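You operate a simulated robot arm through the tools that you are given. There is no shell and no other tool.

Carry out the task below with a simulated robot arm. There is one attempt and no reset: what you move stays moved.

## Task
Test stud lamp 8 at RUN through socket N, then shut down.
Fine: on the stud board, move the plug from socket L into N with the lever off; lever on at 0; end with the slider at 0, lever off; leave the other plugs and the relay keys.

Only the result counts: the job must be done as asked and must still hold three seconds after the hand-in. Knocking over, shifting, dropping, spilling or breaking anything else fails it.

## Robot
A 7-joint arm with a two-finger parallel gripper, fixed in place. Base frame: the origin is at the foot of the arm, x ahead of it, y to its left, z up. Readings come in mm, degrees, newtons and seconds.
With the tool pointing down near the work surface it reaches from about 300 to 700 mm from the base axis. Its first joint turns from -66.0 to 66.0 degrees. Payload 1.57 kg.
Tool frame: the origin (TCP) lies between the finger pads and is the grasp point; the fingertips stand 30 mm ahead of it; z points along the fingers, y is the line along which they close. The gripper opens to 110 mm. The fingers are 24 mm wide and 12 mm thick; the gripper's body (48 by 112 mm) begins 78 mm behind the TCP.
Orientation is that of the tool frame in the base frame, as a unit quaternion [w, x, y, z]. With the fingers straight down and closing along the base's y, the tool's x points along the base's -x, its y along +y and its z along -z.

## Interface
- The arm moves only by the tool servo_tool. Its argument "steps" is a list of rows, each a list of 7 numbers: the shift along the tool's x, y, z in mm, then the turn, a rotation vector about the tool's x, y, z in rad, then the gripper command, from -1 (fully open) to 1 (shut), values between in proportion. In form: [[tx, ty, tz, rx, ry, rz, jaw], ...]. A call has 1 to 20 rows; each row shifts and turns the commanded pose from where the row before left it, along the tool's axes as they then stand. Rows are played at 5 a second. More than 50 mm and 8.6 degrees between two rows, or a gripper value outside its range, and nothing of the call is played. A pose out of reach is approached as far as the arm can. The call stops where the force on the tool passes 60 N (or 10 N more than at its start, if that is more) or the arm is blocked; 0.2 s more then pass. Each finger travels about 108 mm/s and halts on what it meets, pressing with about 36 N; the grip force reading is that of the motor and also rises with nothing between the fingers. The clock runs only during rows and for 0.2 s after the last one: add rows that do not move to give the fingers time. It gives the time, the measured TCP pose, the force on the tool (base axes), the opening and the grip force at its end, in the units of the frame above (readings bear some noise), with the torque about the TCP (base axes, N m) and any sound that the robot's microphone picked up.
- Cameras (640 x 400 px; columns grow to the right, rows downward): "scene" is fixed at [196.9, -403.9, 1411.9]; the picture's right is [0.61, -0.80, 0.00], its down [-0.39, -0.29, -0.87] and it looks along [0.70, 0.53, -0.49] (base axes); focal length 340 px, centre (320, 200). "wrist" rides on the gripper at [70, 16, -141] in the tool frame; the picture's right is [-0.23, 0.97, 0.00], its down [-0.86, -0.20, -0.48] and it looks along [-0.47, -0.11, 0.88] (tool axes); focal length 222 px, centre (320, 200). There is no depth. A picture from a camera that has moved, and an enlarged one, comes with that camera's place and axes in the base frame and with its lens. The place of the scene camera against the robot may be out by one fixed shift of up to 18 mm in any direction.
- get_image(camera): a new picture of that camera. The clock stands still meanwhile.
- zoom(camera, box): a new picture of the part [left, top, right, bottom] of that camera's present view, enlarged. The clock stands still meanwhile.
- job_done(): hands the job in; it is judged then, once.

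Places have to be worked out from the pictures, the camera data and where the tool is seen. Open the gripper and draw the arm clear of the work before you hand the job in, unless the task says otherwise.

The tools are called after "Request:" as name(argument=value, ...) on one line, values as JSON. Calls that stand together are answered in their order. servo_tool: Moves the arm, as the interface text tells. Its arguments: {"type":"object","properties":{"steps":{"type":"array"}},"required":["steps"]} The other tools are called the same way: get_image (camera) takes a picture; zoom (camera, box) takes an enlarged picture of a part of a camera's view; job_done () hands the job in.

At the start:

```text
t: 0.0
tool_pos: [400.5, -50.1, 1265.5]
tcp_rot: [0.0, 0.0, 1.0, 0.0]
ft_force: [0.0, -0.2, 0.8]
wrist_torque: [0.03, -0.03, 0.01]
gripper_width: 109.9
finger_force: 0.0
```

scene: 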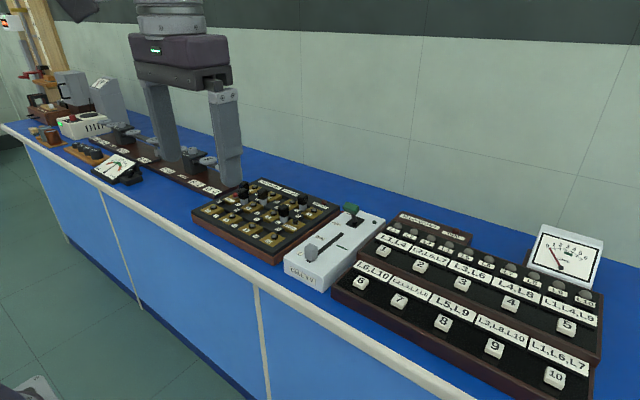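
wrist: 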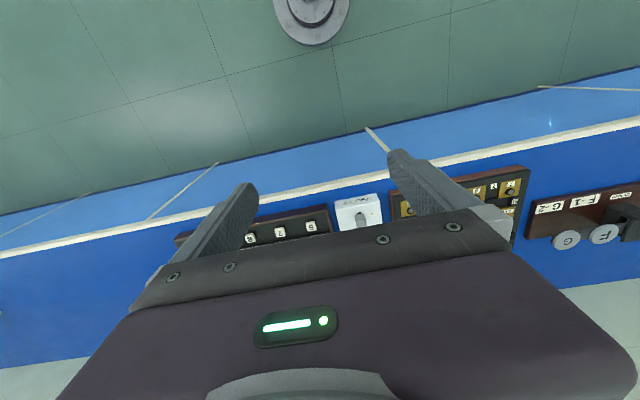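

The pictures show a bench with several boards; I'll zoom into the middle ones to read the labels.

Request:
zoom(camera="scene", box=[180, 165, 350, 271])

Request:
zoom(camera="scene", box=[270, 190, 400, 300])

Request:
zoom(camera="scene", box=[330, 200, 620, 400])

Request:
zoom(camera="scene", box=[0, 40, 260, 220])

```text
3.76 times, centred on (265, 218) of scene
camera zoom: at [196.9, -403.9, 1411.9], right [0.61, -0.8, 0.0], down [-0.39, -0.29, -0.87], along [0.7, 0.53, -0.49], focal length 1281 px, centre (527, 132)
```

zoom: 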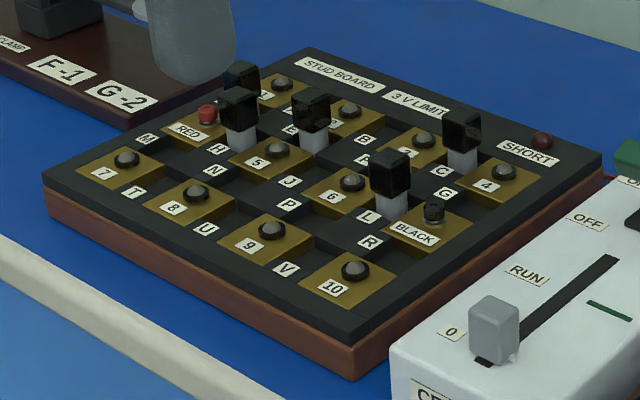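

```text
3.64 times, centred on (335, 245) of scene
camera zoom: at [196.9, -403.9, 1411.9], right [0.61, -0.8, 0.0], down [-0.39, -0.29, -0.87], along [0.7, 0.53, -0.49], focal length 1237 px, centre (266, 36)
```

zoom: 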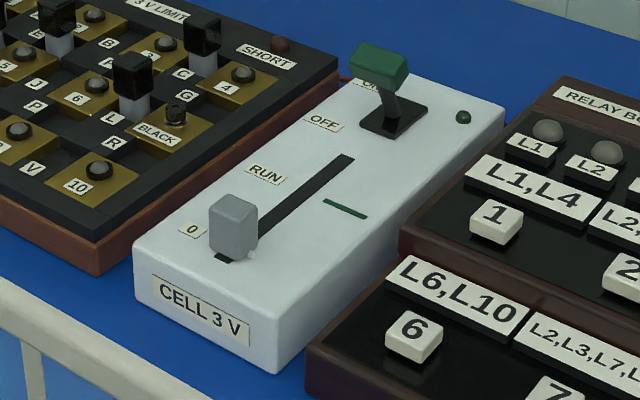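

```text
2.00 times, centred on (475, 300) of scene
camera zoom: at [196.9, -403.9, 1411.9], right [0.61, -0.8, 0.0], down [-0.39, -0.29, -0.87], along [0.7, 0.53, -0.49], focal length 680 px, centre (10, 0)
```

zoom: 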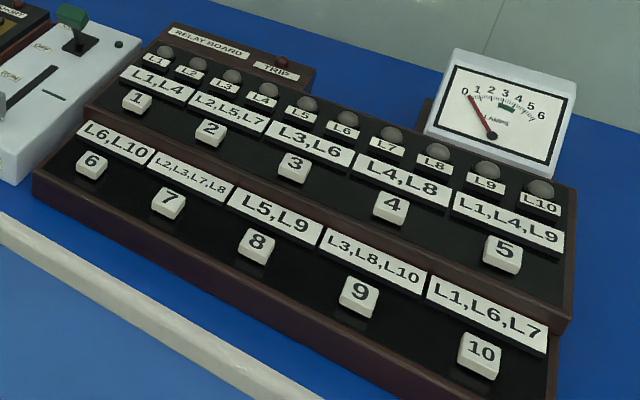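

```text
2.22 times, centred on (130, 130) of scene
camera zoom: at [196.9, -403.9, 1411.9], right [0.61, -0.8, 0.0], down [-0.39, -0.29, -0.87], along [0.7, 0.53, -0.49], focal length 756 px, centre (742, 356)
```

zoom: 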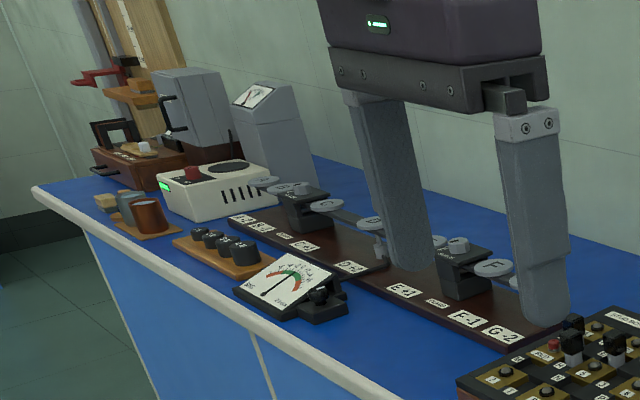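

I'll zoom into the wrist view to match features for triangulation.

Request:
zoom(camera="wrist", box=[320, 150, 560, 300])

Request:
zoom(camera="scene", box=[325, 195, 395, 240])

Request:
zoom(camera="scene", box=[225, 170, 320, 230])

```text
2.67 times, centred on (440, 225) of wrist
camera zoom: at [333.4, -34.0, 1407.7], right [0.23, 0.97, 0.0], down [0.86, -0.2, 0.48], along [0.47, -0.11, -0.88], focal length 592 px, centre (0, 133)
```

zoom: 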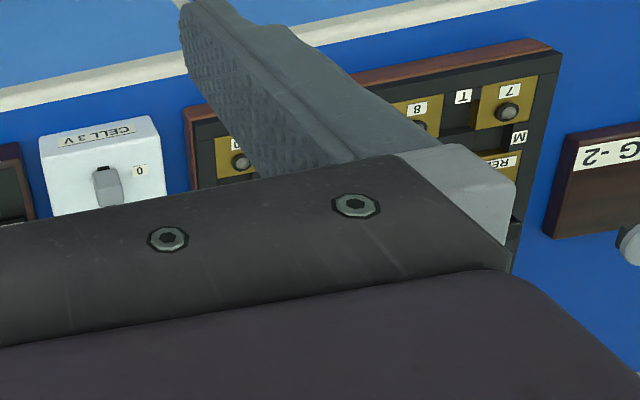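

```text
8.89 times, centred on (360, 218) of scene
camera zoom: at [196.9, -403.9, 1411.9], right [0.61, -0.8, 0.0], down [-0.39, -0.29, -0.87], along [0.7, 0.53, -0.49], focal length 3024 px, centre (-36, 44)
```

zoom: 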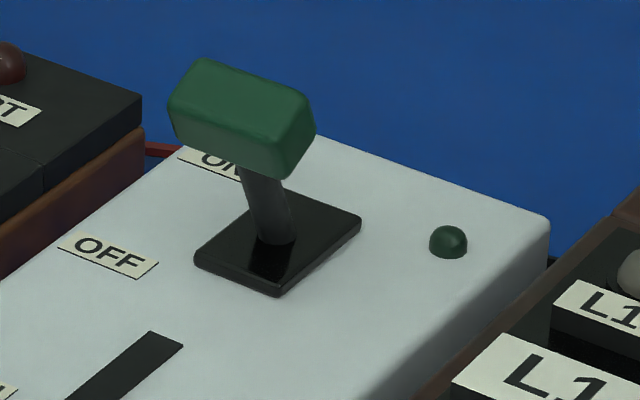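

```text
6.67 times, centred on (272, 200) of scene
camera zoom: at [196.9, -403.9, 1411.9], right [0.61, -0.8, 0.0], down [-0.39, -0.29, -0.87], along [0.7, 0.53, -0.49], focal length 2268 px, centre (637, 200)
```

zoom: 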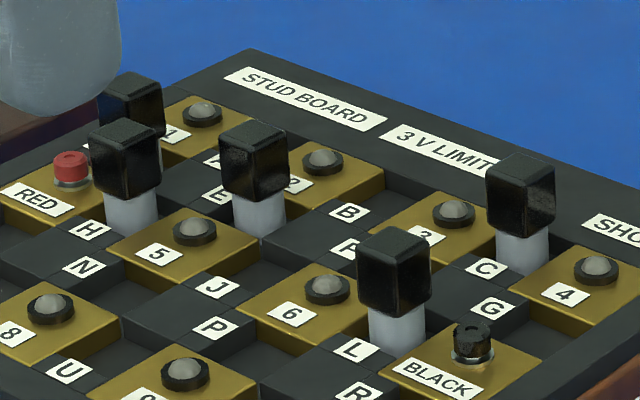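

Rough triangulation puts the slider knob near (680,-5,920) and the plug board further left at x≈650–900. I'll move the arm high over the board in small steps to see it from the wrist camera.

Request:
servo_tool(steps=[[-40, 22, 0, 0, 0, 0, -1], [-40, 22, 0, 0, 0, 0, -1], [-40, 22, 0, 0, 0, 0, -1], [-40, 22, 0, 0, 0, 0, -1], [-40, 22, 0, 0, 0, 0, -1], [0, 0, 0, 0, 0, 0, -1]])

Request:
get_image(camera="wrist")

Request:
get_image(camera="scene")

```text
t: 1.4
tool_pos: [545.7, 34.1, 1260.8]
tcp_rot: [-0.004, -0.001, 1.0, -0.002]
ft_force: [0.5, -1.1, -0.9]
wrist_torque: [0.01, -0.02, 0.0]
gripper_width: 109.9
finger_force: 0.0
out of reach, approached as far as the arm can: row 4, 5
```

```text
taken
camera wrist: at [479.1, 50.5, 1403.8], right [0.23, 0.97, 0.0], down [0.86, -0.2, 0.47], along [0.46, -0.11, -0.88], focal length 222 px, centre (320, 200)
```

wrist: 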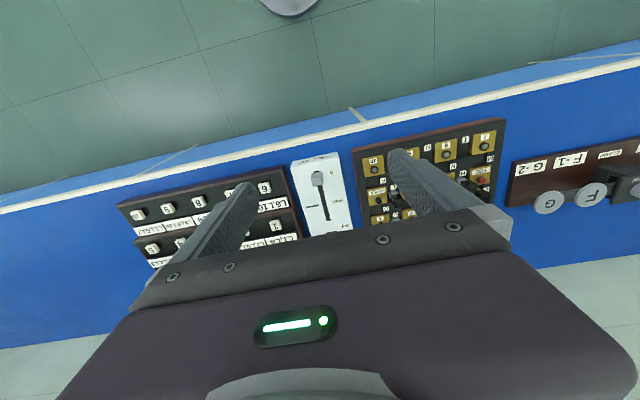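

```text
taken
```

scene: 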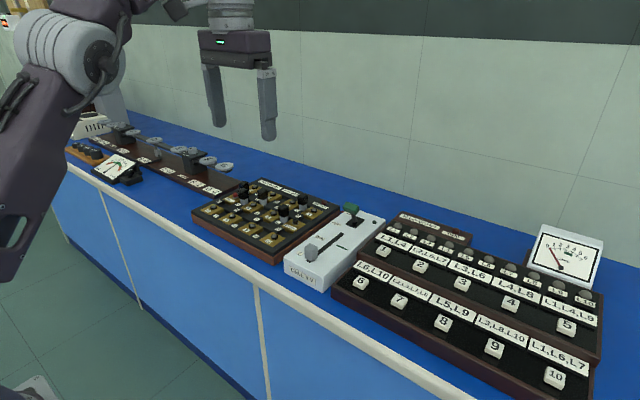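

Fine: at this height the reach is short, so I descend to about z=1110 and look again. Triangulated knob ≈ (670,-4,927).

Request:
servo_tool(steps=[[0, 6, 30, 0, 0, 0, -1], [0, 6, 30, 0, 0, 0, -1], [0, 6, 30, 0, 0, 0, -1], [-10, 6, 30, 0, 0, 0, -1], [-20, 6, 30, 0, 0, 0, -1], [-20, 6, 0, 0, 0, 0, -1], [-20, 6, 0, 0, 0, 0, -1], [0, 0, 0, 0, 0, 0, -1]])

Request:
get_image(camera="wrist")

```text
t: 3.2
tool_pos: [617.5, 75.3, 1111.0]
tcp_rot: [-0.001, -0.001, 1.0, 0.0]
ft_force: [-0.5, -0.8, 0.7]
wrist_torque: [-0.01, -0.01, -0.03]
gripper_width: 110.1
finger_force: 0.1
```

```text
taken
camera wrist: at [548.7, 91.4, 1252.4], right [0.23, 0.97, 0.0], down [0.86, -0.2, 0.48], along [0.47, -0.11, -0.88], focal length 222 px, centre (320, 200)
```

wrist: 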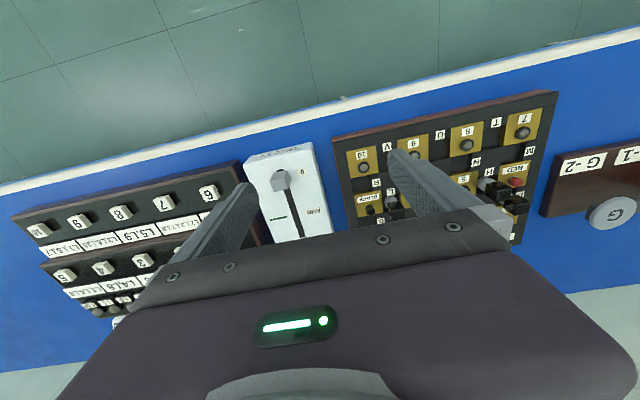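

Board is partly hidden by the finger. I push forward and a little right to see how far I can go at this height and get a view of the sockets.

Request:
servo_tool(steps=[[-20, 20, 10, 0, 0, 0, -1], [-20, 20, 10, 0, 0, 0, -1], [-20, 20, 0, 0, 0, 0, -1], [-20, 20, 0, 0, 0, 0, -1], [-20, 20, 0, 0, 0, 0, -1], [-20, 10, 0, 0, 0, 0, -1], [0, 0, 0, 0, 0, 0, -1]])

Request:
get_image(camera="wrist")

```text
t: 4.8
tool_pos: [642.7, 131.6, 1098.0]
tcp_rot: [-0.001, 0.0, 1.0, -0.001]
ft_force: [0.7, 0.4, 0.4]
wrist_torque: [0.01, -0.01, -0.01]
gripper_width: 110.2
finger_force: 0.1
out of reach, approached as far as the arm can: row 2, 3, 4, 5, 6
```

```text
taken
camera wrist: at [575.0, 148.2, 1239.7], right [0.23, 0.97, 0.0], down [0.85, -0.2, 0.48], along [0.47, -0.11, -0.88], focal length 222 px, centre (320, 200)
```

wrist: 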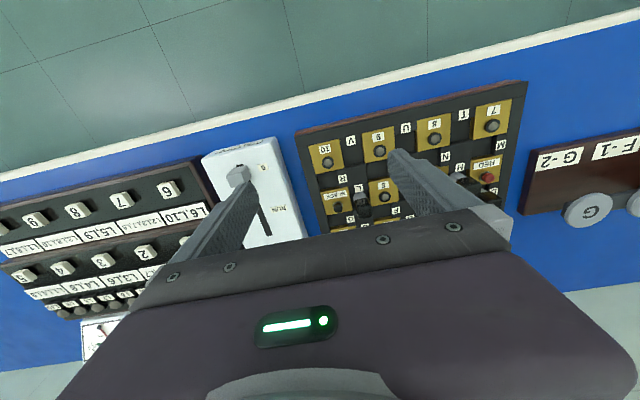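

Reach with the tool straight down is about 716 mm here, while plug L is near (780,175) and N near (737,297), so I need to tilt the tool outward. I back off a bit, tilt 30° and close the fingers for an unobstructed look.

Request:
servo_tool(steps=[[20, 15, 0, 0, 0, 0, 0], [20, 15, 0, 0, 0, 0, 1], [0, 15, 0, 0, -0.13, 0, 1], [0, 15, 0, 0, -0.13, 0, 1], [0, 15, 0, 0, -0.13, 0, 1], [0, 15, 0, 0, -0.13, 0, 1], [0, 0, 0, 0, 0, 0, 1]])

Request:
get_image(camera="wrist")

Request:
get_image(camera="scene")

```text
t: 6.4
tool_pos: [603.7, 221.5, 1099.2]
tcp_rot: [0.258, 0.0, 0.966, -0.001]
ft_force: [-0.2, -0.2, 0.2]
wrist_torque: [-0.01, -0.01, 0.05]
gripper_width: 0.0
finger_force: 21.1
```

```text
taken
camera wrist: at [474.3, 238.7, 1187.5], right [0.2, 0.97, 0.11], down [0.5, -0.2, 0.84], along [0.84, -0.11, -0.53], focal length 222 px, centre (320, 200)
```

wrist: 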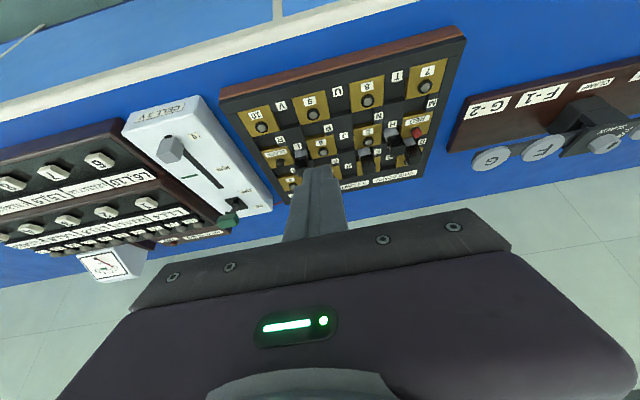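

```text
taken
```

scene: 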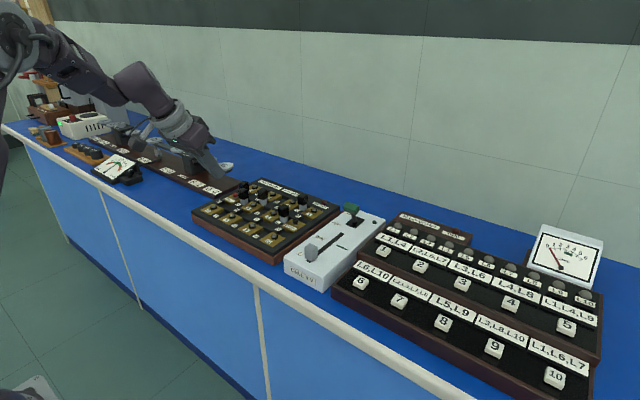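

Excellent view of the whole board and cell. I zoom in on board and cell.

Request:
zoom(camera="wrist", box=[210, 20, 470, 200])

Request:
zoom(camera="wrist", box=[120, 90, 280, 240])

```text
2.22 times, centred on (340, 110) of wrist
camera zoom: at [474.3, 238.7, 1187.5], right [0.2, 0.97, 0.11], down [0.5, -0.2, 0.84], along [0.84, -0.11, -0.53], focal length 494 px, centre (276, 400)
```

zoom: 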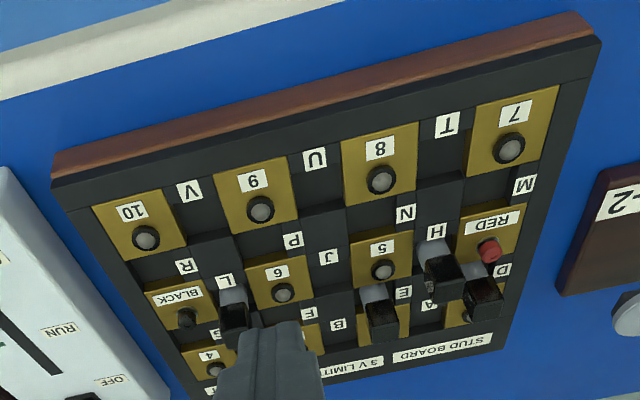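

```text
2.67 times, centred on (200, 165) of wrist
camera zoom: at [474.3, 238.7, 1187.5], right [0.2, 0.97, 0.11], down [0.5, -0.2, 0.84], along [0.84, -0.11, -0.53], focal length 592 px, centre (640, 293)
```

zoom: 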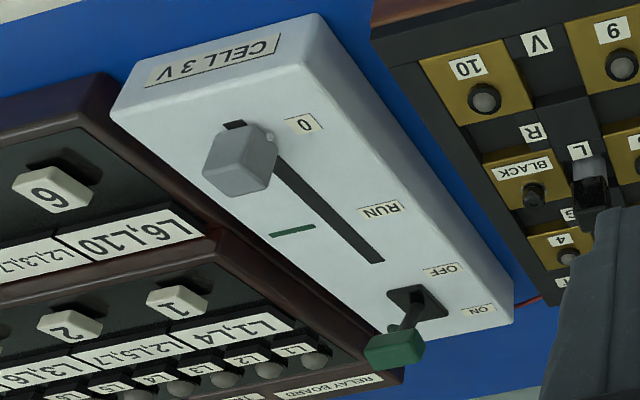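

Lever leans to the OFF side (front), slider is at 0, green tick marks RUN. Stud plane is z≈890, N ≈ (740,301), L ≈ (783,173). I move closer to inspect sockets.

Request:
servo_tool(steps=[[-5, 4, 30, 0, 0, 0, 1], [-6, 4, 30, 0, 0, 0, 1], [-5, 4, 30, 0, 0, 0, 1], [-5, 3, 25, 0, 0, 0, 1], [0, 0, 0, 0, 0, 0, 1]])

Request:
get_image(camera="wrist")

Request:
zoom(camera="wrist", box=[160, 60, 480, 260])

```text
t: 7.6
tool_pos: [679.5, 237.4, 1009.5]
tcp_rot: [0.257, 0.0, 0.966, 0.0]
ft_force: [0.4, -0.3, 0.2]
wrist_torque: [0.01, 0.02, 0.0]
gripper_width: 0.0
finger_force: 21.6
```

```text
taken
camera wrist: at [549.7, 253.5, 1097.2], right [0.2, 0.97, 0.11], down [0.5, -0.2, 0.84], along [0.84, -0.11, -0.53], focal length 222 px, centre (320, 200)
```

wrist: 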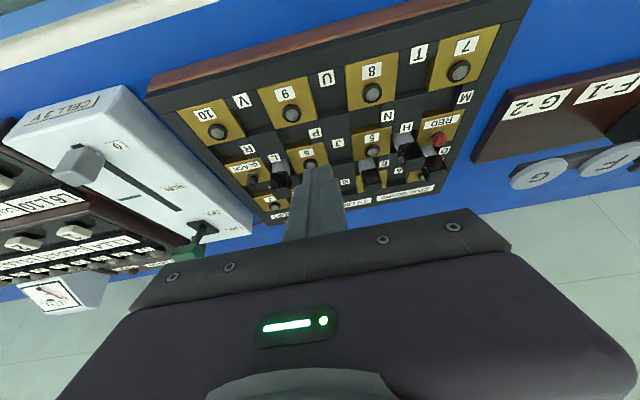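

```text
2.00 times, centred on (320, 160) of wrist
camera zoom: at [549.7, 253.5, 1097.2], right [0.2, 0.97, 0.11], down [0.5, -0.2, 0.84], along [0.84, -0.11, -0.53], focal length 444 px, centre (320, 280)
```

zoom: 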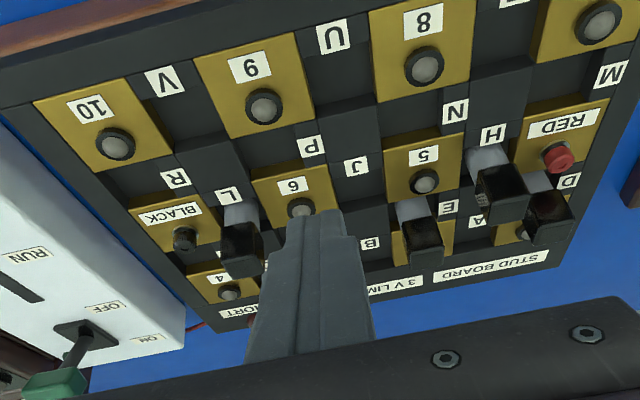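

I zoom on the N recess and the L plug for hole detail.

Request:
zoom(camera="wrist", box=[330, 90, 420, 150])

Request:
zoom(camera="wrist", box=[230, 120, 330, 210])

Request:
zoom(camera="scene", box=[215, 185, 310, 245])

```text
6.67 times, centred on (375, 120) of wrist
camera zoom: at [549.7, 253.5, 1097.2], right [0.2, 0.97, 0.11], down [0.5, -0.2, 0.84], along [0.84, -0.11, -0.53], focal length 1481 px, centre (-47, 733)
```

zoom: 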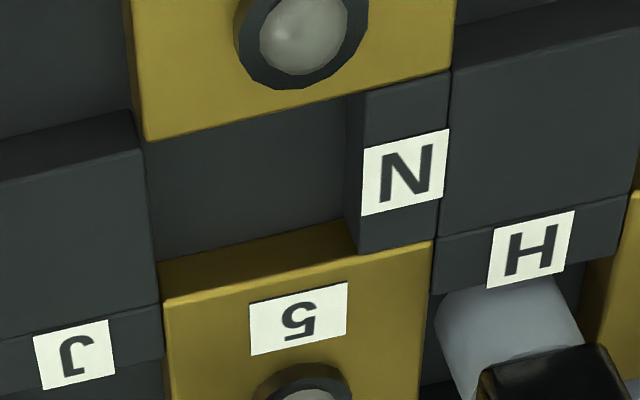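

```text
4.44 times, centred on (280, 165) of wrist
camera zoom: at [549.7, 253.5, 1097.2], right [0.2, 0.97, 0.11], down [0.5, -0.2, 0.84], along [0.84, -0.11, -0.53], focal length 987 px, centre (498, 356)
```

zoom: 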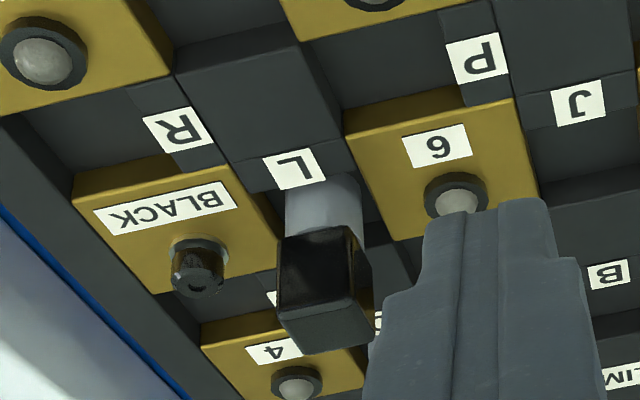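

```text
6.67 times, centred on (262, 215) of scene
camera zoom: at [197.0, -403.9, 1411.9], right [0.61, -0.8, 0.0], down [-0.39, -0.29, -0.87], along [0.7, 0.53, -0.49], focal length 2268 px, centre (703, 100)
```

zoom: 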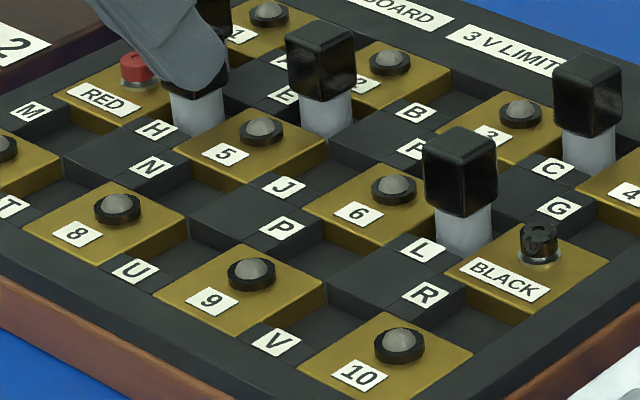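

The sockets are square wells about 35 mm across; N well lies toward –y of its label (≈(740,293)), L well toward +x of its label (≈(791,172)), plug cap top ≈ 925. I open to 44 mm and move to short of and above L for a check.

Request:
servo_tool(steps=[[-18, -22, 10, 0, 0, 0, 0.2], [-18, -22, 10, 0, 0, 0, 0.2], [-18, -21, 11, 0, 0, 0, 0.2], [0, 0, 0, 0, 0, 0, 0.2], [0, 0, 0, 0, 0, 0, 0.2]])

Request:
get_image(camera="wrist")

Request:
zoom(camera="wrist", box=[250, 110, 390, 230])

Request:
get_image(camera="scene")

```text
t: 8.8
tool_pos: [741.7, 171.6, 1008.2]
tcp_rot: [0.257, 0.0, 0.966, 0.0]
ft_force: [-0.7, 0.1, -0.8]
wrist_torque: [0.0, -0.01, 0.0]
gripper_width: 44.2
finger_force: 0.1
```

```text
taken
camera wrist: at [612.1, 188.3, 1096.5], right [0.2, 0.97, 0.11], down [0.5, -0.2, 0.84], along [0.84, -0.11, -0.53], focal length 222 px, centre (320, 200)
```

wrist: 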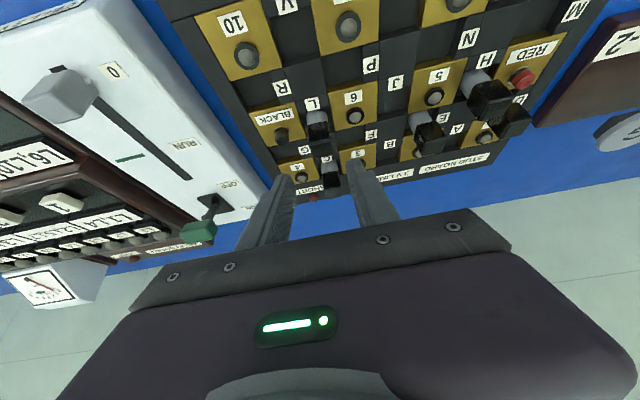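

```text
3.33 times, centred on (320, 170) of wrist
camera zoom: at [612.1, 188.3, 1096.5], right [0.2, 0.97, 0.11], down [0.5, -0.2, 0.84], along [0.84, -0.11, -0.53], focal length 740 px, centre (320, 300)
```

zoom: 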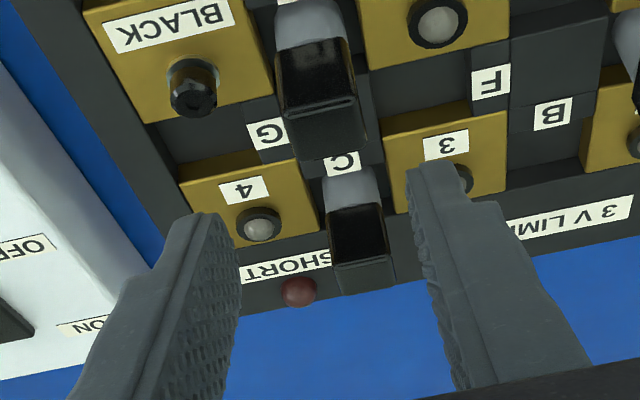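

```text
taken
```

scene: 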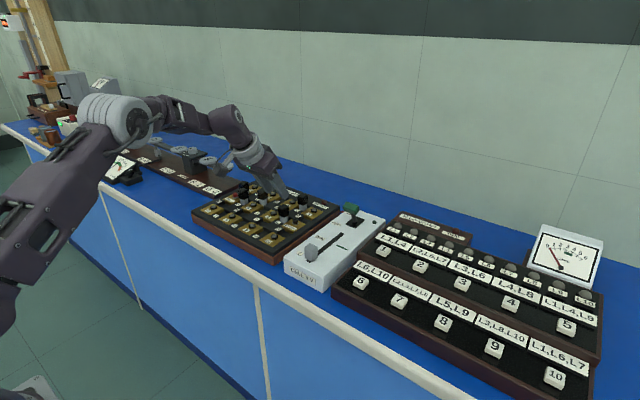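

I move to a pre-grasp right above plug L (fingertips still ~20 mm above the cap) and check alignment.

Request:
servo_tool(steps=[[-7, 1.5, 18, 0, 0, 0, 0.2], [-8, 1.5, 18, 0, 0, 0, 0.2], [0, 0, 0, 0, 0, 0, 0.2]])

Request:
get_image(camera="wrist")

Request:
zoom(camera="wrist", box=[240, 90, 400, 230])

Request:
zoom(camera="scene", box=[225, 160, 335, 240])

```text
t: 9.6
tool_pos: [772.5, 174.7, 983.7]
tcp_rot: [0.257, 0.0, 0.966, 0.001]
ft_force: [0.4, 0.0, -0.4]
wrist_torque: [-0.01, -0.04, -0.03]
gripper_width: 44.2
finger_force: 0.0
```

```text
taken
camera wrist: at [643.3, 190.8, 1072.2], right [0.2, 0.97, 0.11], down [0.5, -0.2, 0.84], along [0.84, -0.11, -0.53], focal length 222 px, centre (320, 200)
```

wrist: 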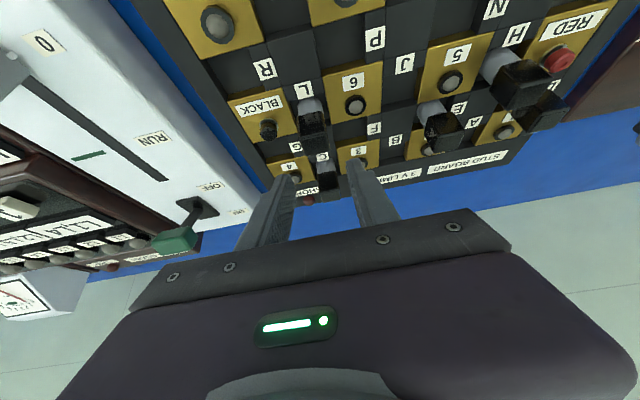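

```text
2.86 times, centred on (320, 160) of wrist
camera zoom: at [643.3, 190.8, 1072.2], right [0.2, 0.97, 0.11], down [0.5, -0.2, 0.84], along [0.84, -0.11, -0.53], focal length 635 px, centre (320, 314)
```

zoom: 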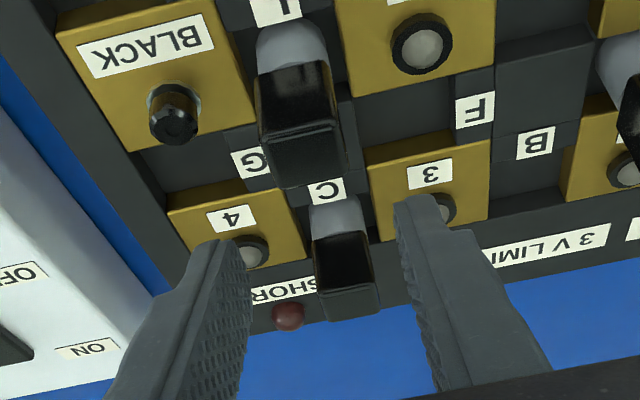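

```text
5.00 times, centred on (280, 200) of scene
camera zoom: at [196.9, -403.9, 1411.9], right [0.61, -0.8, 0.0], down [-0.39, -0.29, -0.87], along [0.7, 0.53, -0.49], focal length 1701 px, centre (520, 200)
```

zoom: 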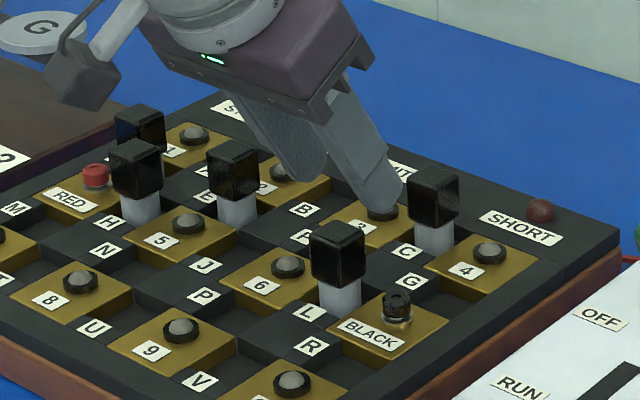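

Combining both cameras, the cap of plug L is ≈ 24 mm square, centre (787,174), top z≈921. I narrow to 36 mm and lower so the pads bracket the cap, then check.

Request:
servo_tool(steps=[[0, -0.7, 0, 0, 0, 0, 0.345], [5.95, 0, 13.1, 0, 0, 0, 0.345], [5.95, 0, 13.1, 0, 0, 0, 0.345], [5.95, 0, 13.1, 0, 0, 0, 0.345], [5.95, 0, 13, 0, 0, 0, 0.345], [0, 0, 0, 0, 0, 0, 0.345]])

Request:
zoom(camera="wrist", box=[240, 90, 400, 230])

Request:
zoom(camera="scene", box=[225, 160, 335, 240])

```text
t: 11.0
tool_pos: [777.6, 173.9, 926.9]
tcp_rot: [0.256, 0.001, 0.967, 0.0]
ft_force: [-0.7, -0.4, 0.7]
wrist_torque: [-0.01, 0.0, -0.02]
gripper_width: 36.4
finger_force: 0.1
```

```text
2.86 times, centred on (320, 160) of wrist
camera zoom: at [648.1, 189.3, 1014.4], right [0.2, 0.97, 0.11], down [0.5, -0.2, 0.84], along [0.84, -0.11, -0.53], focal length 635 px, centre (320, 314)
```

zoom: 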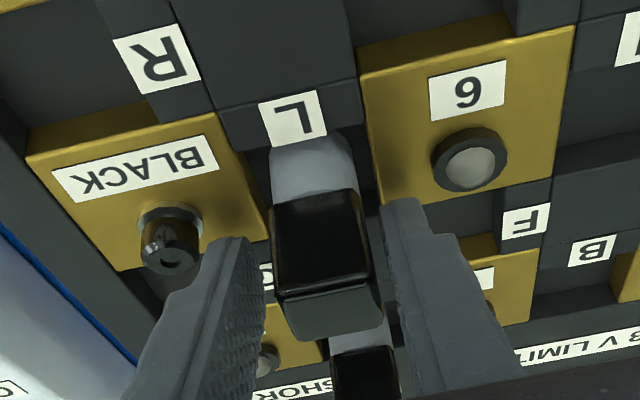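

```text
5.00 times, centred on (280, 200) of scene
camera zoom: at [197.0, -403.9, 1411.9], right [0.61, -0.8, 0.0], down [-0.39, -0.29, -0.87], along [0.7, 0.53, -0.49], focal length 1701 px, centre (520, 200)
```

zoom: 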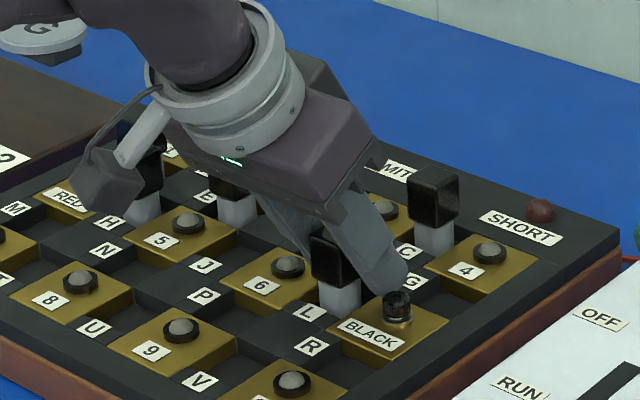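

The cap is between the pads, about 1 mm left of the centre. I shift 1 mm and close.

Request:
servo_tool(steps=[[0, 1, 0, 0, 0, 0, 0.345], [0, 0, 0, 0, 0, 0, 0.5], [0, 0, 0, 0, 0, 0, 0.7], [0, 0, 0, 0, 0, 0, 1], [0, 0, 0, 0, 0, 0, 1]])

Request:
zoom(camera="wrist", box=[240, 90, 400, 230])

Request:
zoom(camera="scene", box=[225, 160, 335, 240])

```text
t: 12.2
tool_pos: [777.3, 173.4, 926.4]
tcp_rot: [0.258, 0.0, 0.966, 0.0]
ft_force: [0.8, -0.9, 0.2]
wrist_torque: [0.0, 0.0, -0.02]
gripper_width: 23.6
finger_force: 36.0
```

```text
2.86 times, centred on (320, 160) of wrist
camera zoom: at [647.7, 190.7, 1014.9], right [0.2, 0.97, 0.11], down [0.5, -0.2, 0.84], along [0.84, -0.11, -0.53], focal length 635 px, centre (320, 314)
```

zoom: 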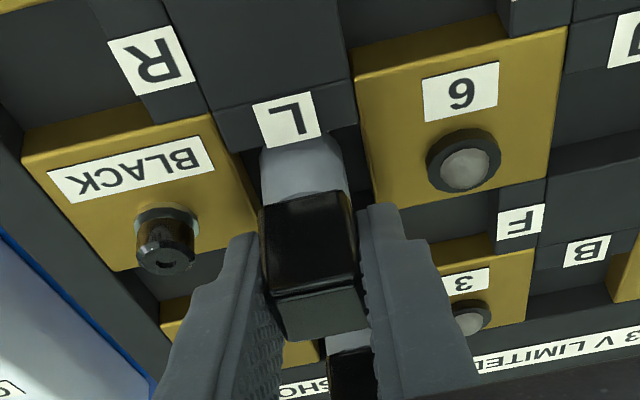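

```text
5.00 times, centred on (280, 200) of scene
camera zoom: at [196.9, -403.9, 1411.9], right [0.61, -0.8, 0.0], down [-0.39, -0.29, -0.87], along [0.7, 0.53, -0.49], focal length 1701 px, centre (520, 200)
```

zoom: 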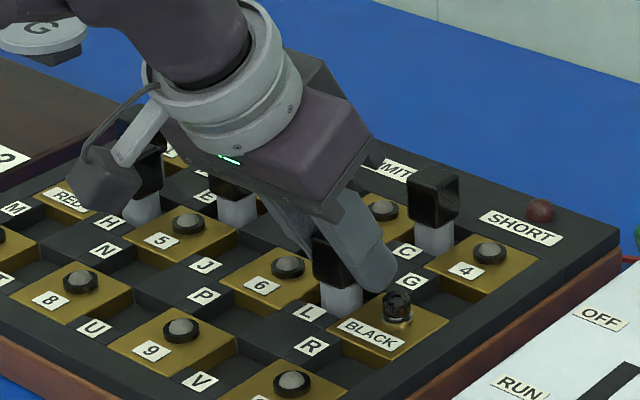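

Gripped at 23.6 mm. I lift straight up slowly.

Request:
servo_tool(steps=[[-2.49, 0, -4.34, 0, 0, 0, 1], [-2.49, 0, -4.34, 0, 0, 0, 1], [-4.97, 0, -8.68, 0, 0, 0, 1], [-4.97, 0, -8.68, 0, 0, 0, 1], [-4.97, 0, -8.68, 0, 0, 0, 1], [-4.97, 0, -8.68, 0, 0, 0, 1], [-4.97, 0, -8.68, 0, 0, 0, 1], [0, 0, 0, 0, 0, 0, 1]])

Request:
get_image(camera="wrist")

Request:
zoom(camera="scene", box=[225, 160, 335, 240])

Request:
zoom(camera="wrist", box=[240, 90, 400, 230])

```text
t: 14.0
tool_pos: [776.1, 174.2, 987.0]
tcp_rot: [0.257, 0.0, 0.966, -0.001]
ft_force: [0.4, 0.3, -1.4]
wrist_torque: [0.0, 0.0, 0.0]
gripper_width: 23.6
finger_force: 35.8
```

```text
taken
camera wrist: at [647.6, 191.1, 1075.3], right [0.2, 0.97, 0.11], down [0.5, -0.2, 0.84], along [0.84, -0.11, -0.53], focal length 222 px, centre (320, 200)
```

wrist: 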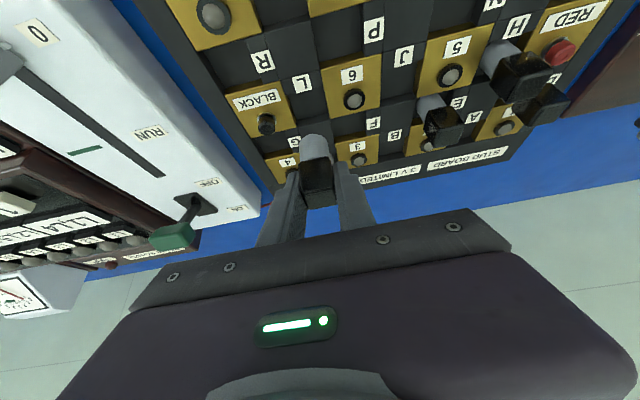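

```text
5.00 times, centred on (280, 200) of scene
camera zoom: at [197.0, -403.9, 1411.9], right [0.61, -0.8, 0.0], down [-0.39, -0.29, -0.87], along [0.7, 0.53, -0.49], focal length 1701 px, centre (520, 200)
```

zoom: 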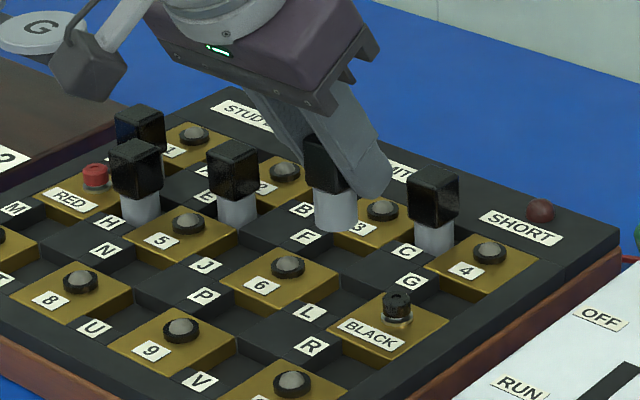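

```text
2.86 times, centred on (320, 160) of wrist
camera zoom: at [647.6, 191.1, 1075.3], right [0.2, 0.97, 0.11], down [0.5, -0.2, 0.84], along [0.84, -0.11, -0.53], focal length 635 px, centre (320, 314)
```

zoom: 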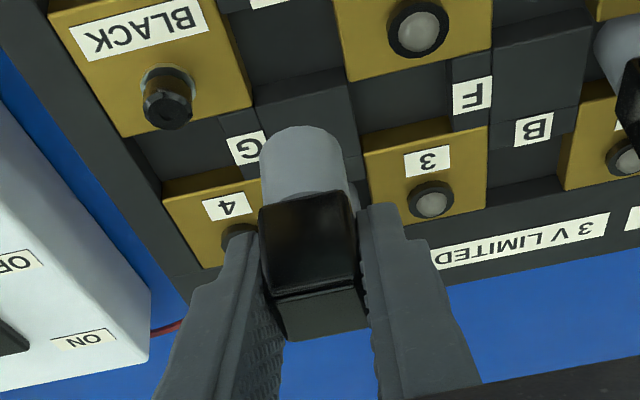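

The plug is out and hangs straight. The wells repeat on an 85 mm pitch, so N is (-50,+120) mm from L. I carry it over at this height.

Request:
servo_tool(steps=[[7.1, 20, -4.05, 0, 0, 0, 1], [7.1, 20, -4.05, 0, 0, 0, 1], [7.1, 20, -4.05, 0, 0, 0, 1], [7.1, 20, -4.05, 0, 0, 0, 1], [7.0, 20, -4.05, 0, 0, 0, 1], [7.0, 19.6, -4.05, 0, 0, 0, 1], [0, 0, 0, 0, 0, 0, 1]])

Request:
get_image(camera="wrist")

Request:
zoom(camera="wrist", box=[240, 50, 400, 230])

Request:
zoom(camera="scene", box=[205, 160, 315, 240])

```text
t: 15.6
tool_pos: [730.4, 293.8, 987.6]
tcp_rot: [0.257, 0.001, 0.966, -0.001]
ft_force: [-0.3, 0.4, -0.8]
wrist_torque: [0.01, -0.02, -0.01]
gripper_width: 23.2
finger_force: 35.8
```

```text
taken
camera wrist: at [600.3, 310.8, 1076.2], right [0.2, 0.97, 0.11], down [0.5, -0.2, 0.84], along [0.84, -0.11, -0.53], focal length 222 px, centre (320, 200)
```

wrist: 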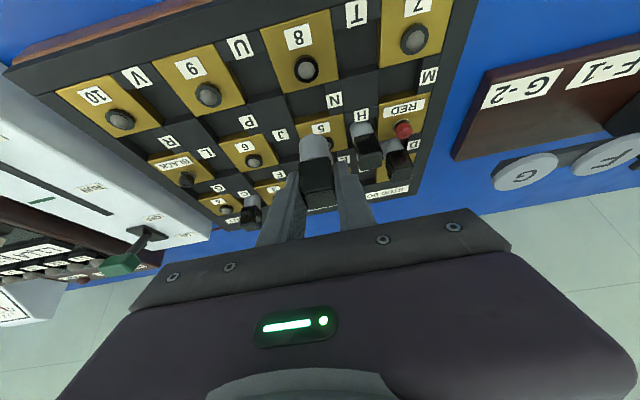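

```text
2.22 times, centred on (320, 140) of wrist
camera zoom: at [600.3, 310.8, 1076.2], right [0.2, 0.97, 0.11], down [0.5, -0.2, 0.84], along [0.84, -0.11, -0.53], focal length 494 px, centre (320, 333)
```

zoom: 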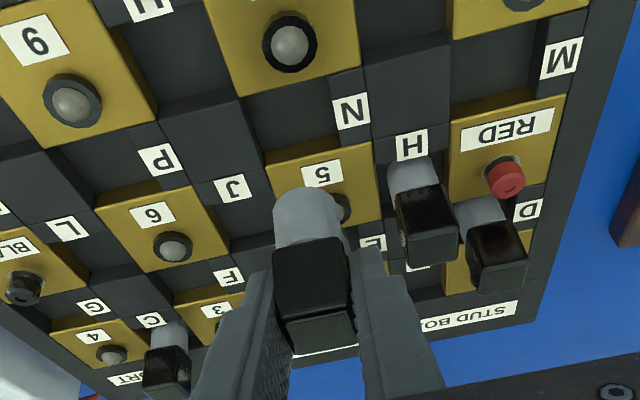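

```text
5.00 times, centred on (260, 200) of scene
camera zoom: at [197.0, -403.9, 1411.9], right [0.61, -0.8, 0.0], down [-0.39, -0.29, -0.87], along [0.7, 0.53, -0.49], focal length 1701 px, centre (620, 200)
```

zoom: 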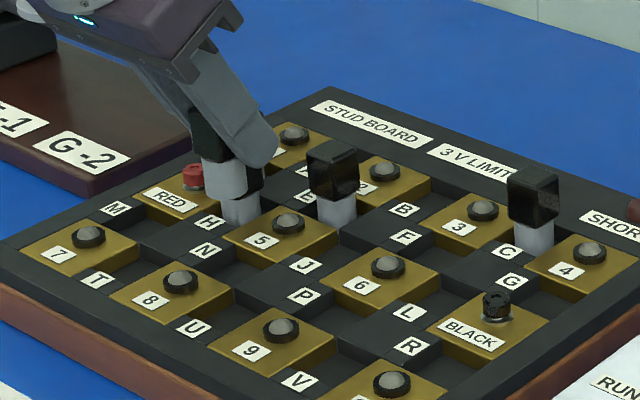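

The plug is near N. I correct x by −3 mm and lower 35 mm, stopping above the brass tops, to compare plug bottom against the well.

Request:
servo_tool(steps=[[2.6, 0, -1.5, 0, 0, 0, 1], [5.8, 0, 10.1, 0, 0, 0, 1], [5.8, 0, 10.1, 0, 0, 0, 1], [5.8, 0, 10.1, 0, 0, 0, 1], [0, 0, 0, 0, 0, 0, 1]])

Request:
zoom(camera="wrist", box=[240, 50, 400, 230])

Request:
zoom(camera="scene", box=[205, 160, 285, 240])

```text
t: 16.8
tool_pos: [726.6, 294.7, 951.4]
tcp_rot: [0.257, 0.0, 0.966, 0.0]
ft_force: [0.2, -1.0, -1.3]
wrist_torque: [0.01, 0.04, -0.03]
gripper_width: 23.6
finger_force: 35.5
```

```text
2.22 times, centred on (320, 140) of wrist
camera zoom: at [597.4, 310.9, 1040.6], right [0.2, 0.97, 0.11], down [0.5, -0.2, 0.84], along [0.84, -0.11, -0.53], focal length 494 px, centre (320, 333)
```

zoom: 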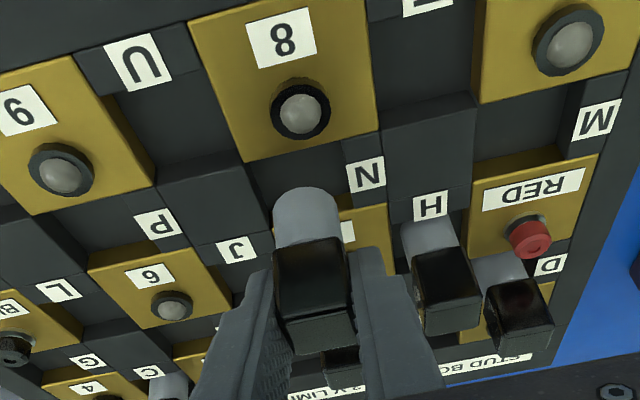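

```text
5.00 times, centred on (245, 200) of scene
camera zoom: at [197.0, -403.9, 1411.9], right [0.61, -0.8, 0.0], down [-0.39, -0.29, -0.87], along [0.7, 0.53, -0.49], focal length 1701 px, centre (695, 200)
```

zoom: 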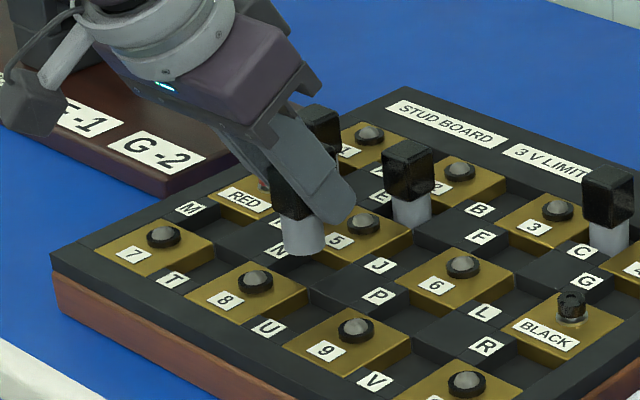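

Plug bottom ≈ (735,294) and N well centre ≈ (735,294): aligned. I lower slowly 15 mm, watching the force.

Request:
servo_tool(steps=[[2.49, 0, 4.34, 0, 0, 0, 1], [2.49, 0, 4.34, 0, 0, 0, 1], [2.49, 0, 4.34, 0, 0, 0, 1], [0, 0, 0, 0, 0, 0, 1]])

Request:
zoom(camera="wrist", box=[240, 50, 400, 230])

Request:
zoom(camera="scene", box=[205, 160, 285, 240])

```text
t: 17.8
tool_pos: [727.1, 293.4, 935.9]
tcp_rot: [0.258, 0.0, 0.966, 0.0]
ft_force: [0.9, 0.1, -1.2]
wrist_torque: [0.02, 0.03, -0.02]
gripper_width: 23.1
finger_force: 35.2
```

```text
2.22 times, centred on (320, 140) of wrist
camera zoom: at [597.1, 310.2, 1025.5], right [0.2, 0.97, 0.11], down [0.5, -0.2, 0.84], along [0.84, -0.11, -0.53], focal length 494 px, centre (320, 333)
```

zoom: 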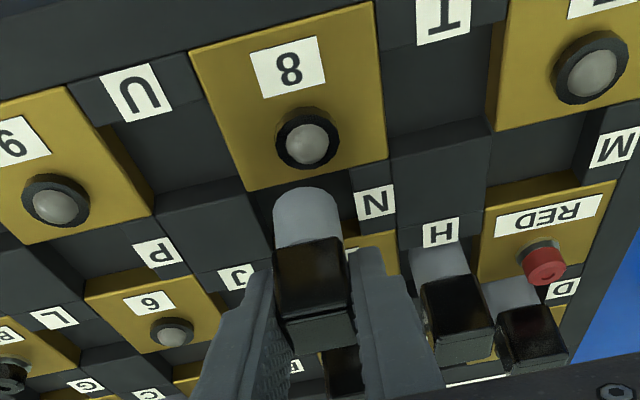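

```text
5.00 times, centred on (245, 200) of scene
camera zoom: at [197.0, -403.9, 1411.9], right [0.61, -0.8, 0.0], down [-0.39, -0.29, -0.87], along [0.7, 0.53, -0.49], focal length 1701 px, centre (695, 200)
```

zoom: 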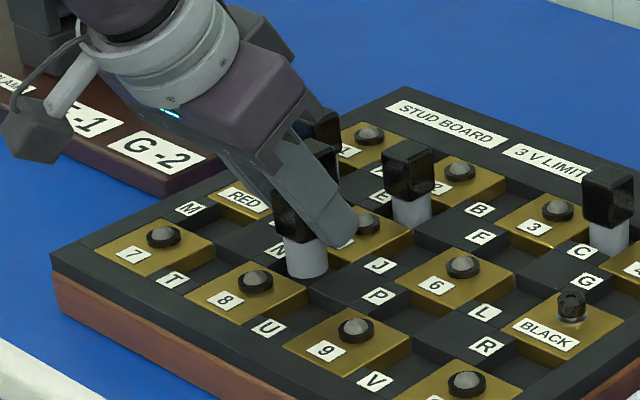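

Still free (force ≈0). I continue the last ~9 mm gently.

Request:
servo_tool(steps=[[1.5, 0, 2.6, 0, 0, 0, 1], [1.5, 0, 2.6, 0, 0, 0, 1], [1.0, 0, 1.74, 0, 0, 0, 1], [0, 0, 0, 0, 0, 0, 1]])

Request:
zoom(camera="wrist", box=[240, 50, 400, 230])

Request:
zoom(camera="scene", box=[205, 160, 285, 240])

```text
t: 18.8
tool_pos: [726.5, 293.3, 929.8]
tcp_rot: [0.257, 0.0, 0.966, 0.0]
ft_force: [-0.6, -0.1, -0.8]
wrist_torque: [0.0, 0.0, -0.02]
gripper_width: 23.6
finger_force: 35.2
```

```text
2.22 times, centred on (320, 140) of wrist
camera zoom: at [596.5, 310.0, 1017.5], right [0.2, 0.97, 0.11], down [0.5, -0.2, 0.84], along [0.84, -0.11, -0.53], focal length 494 px, centre (320, 333)
```

zoom: 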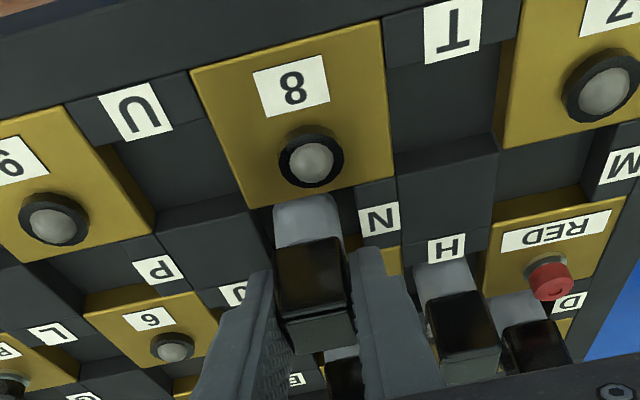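

```text
5.00 times, centred on (245, 200) of scene
camera zoom: at [197.0, -403.9, 1411.9], right [0.61, -0.8, 0.0], down [-0.39, -0.29, -0.87], along [0.7, 0.53, -0.49], focal length 1701 px, centre (695, 200)
```

zoom: 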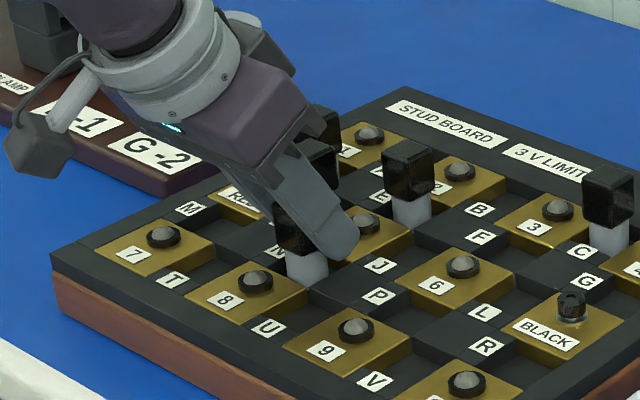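

The plug bottom is inside the well. I lower in small steps until contact is felt.

Request:
servo_tool(steps=[[0.75, 0, 1.3, 0, 0, 0, 1], [0.5, 0, 0.87, 0, 0, 0, 1], [0, 0, 0, 0, 0, 0, 1]])

```text
t: 19.6
tool_pos: [727.0, 293.3, 926.8]
tcp_rot: [0.257, 0.0, 0.966, 0.0]
ft_force: [0.3, 0.0, 0.4]
wrist_torque: [-0.01, -0.05, 0.0]
gripper_width: 23.7
finger_force: 35.6
```

Weight reading is gone (0.4 N vs −1 N), suggesting contact; one more millimetre to confirm.

Request:
servo_tool(steps=[[0.5, 0, 0.87, 0, 0, 0, 1], [0, 0, 0, 0, 0, 0, 1]])

```text
t: 20.2
tool_pos: [726.6, 295.1, 926.7]
tcp_rot: [0.258, 0.0, 0.966, 0.001]
ft_force: [-2.5, -0.7, 8.8]
wrist_torque: [-0.02, 0.16, 0.01]
gripper_width: 23.5
finger_force: 35.5
```

Contact at 8.8 N: the plug is bottomed. I open gently to 36 mm and check.

Request:
servo_tool(steps=[[-0.25, 0, -0.43, 0, 0, 0, 1], [0, 0, 0, 0, 0, 0, 0.5], [0, 0, 0, 0, 0, 0, 0.4], [0, 0, 0, 0, 0, 0, 0.345], [0, 0, 0, 0, 0, 0, 0.345]])

Request:
zoom(camera="wrist", box=[240, 50, 400, 230])

Request:
zoom(camera="scene", box=[205, 160, 285, 240])

```text
t: 21.4
tool_pos: [727.1, 293.2, 926.0]
tcp_rot: [0.257, 0.0, 0.966, 0.0]
ft_force: [0.0, 0.8, -0.4]
wrist_torque: [-0.02, -0.01, -0.02]
gripper_width: 36.0
finger_force: 0.0
```

```text
2.22 times, centred on (320, 140) of wrist
camera zoom: at [597.0, 310.0, 1013.9], right [0.2, 0.97, 0.11], down [0.5, -0.2, 0.84], along [0.84, -0.11, -0.53], focal length 494 px, centre (320, 333)
```

zoom: 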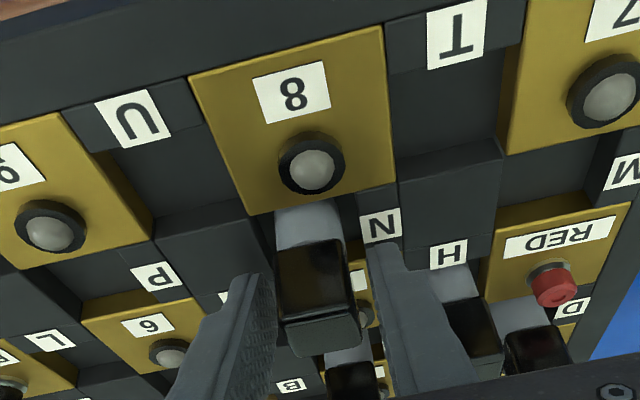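

```text
5.00 times, centred on (245, 200) of scene
camera zoom: at [196.9, -403.9, 1411.9], right [0.61, -0.8, 0.0], down [-0.39, -0.29, -0.87], along [0.7, 0.53, -0.49], focal length 1701 px, centre (695, 200)
```

zoom: 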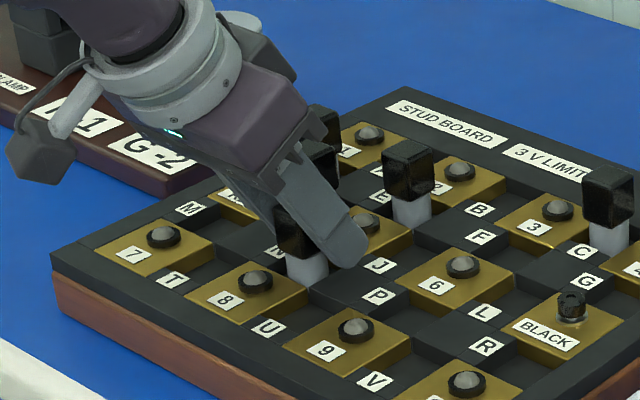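

Released and standing upright in N. I lift straight up and clear.

Request:
servo_tool(steps=[[-4.97, 0, -8.68, 0, 0, 0, 0.345], [-4.97, 0, -8.68, 0, 0, 0, 0.345], [-9.94, 0, -17.4, 0, 0, 0, 0.345], [-9.94, 0, -17.4, 0, 0, 0, 0.345], [-9.94, 0, -17.4, 0, 0, 0, 0.345], [0, 0, 0, 0, 0, 0, 0.345]])

Request:
zoom(camera="scene", box=[190, 160, 350, 270])

Request:
get_image(camera="wrist")

```text
t: 22.8
tool_pos: [724.9, 293.1, 1006.9]
tcp_rot: [0.257, -0.001, 0.966, 0.0]
ft_force: [1.1, 0.5, -0.2]
wrist_torque: [-0.01, -0.04, 0.01]
gripper_width: 36.4
finger_force: 0.1
```

```text
3.64 times, centred on (270, 215) of scene
camera zoom: at [196.9, -403.9, 1411.9], right [0.61, -0.8, 0.0], down [-0.39, -0.29, -0.87], along [0.7, 0.53, -0.49], focal length 1237 px, centre (502, 146)
```

zoom: 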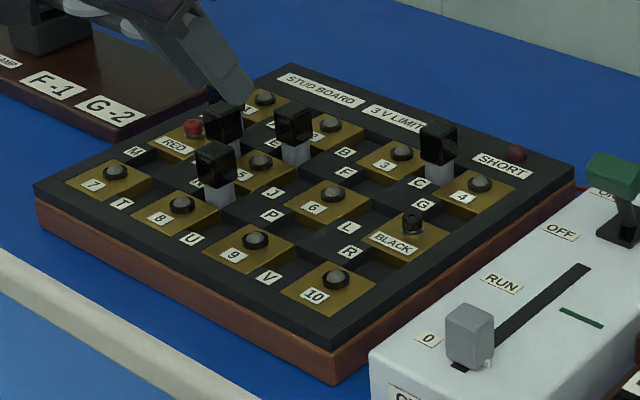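

```text
taken
camera wrist: at [595.8, 309.5, 1095.0], right [0.2, 0.97, 0.11], down [0.5, -0.2, 0.84], along [0.84, -0.11, -0.53], focal length 222 px, centre (320, 200)
```

wrist: 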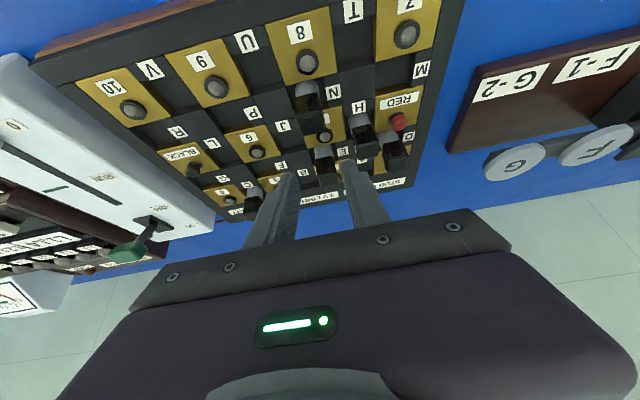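

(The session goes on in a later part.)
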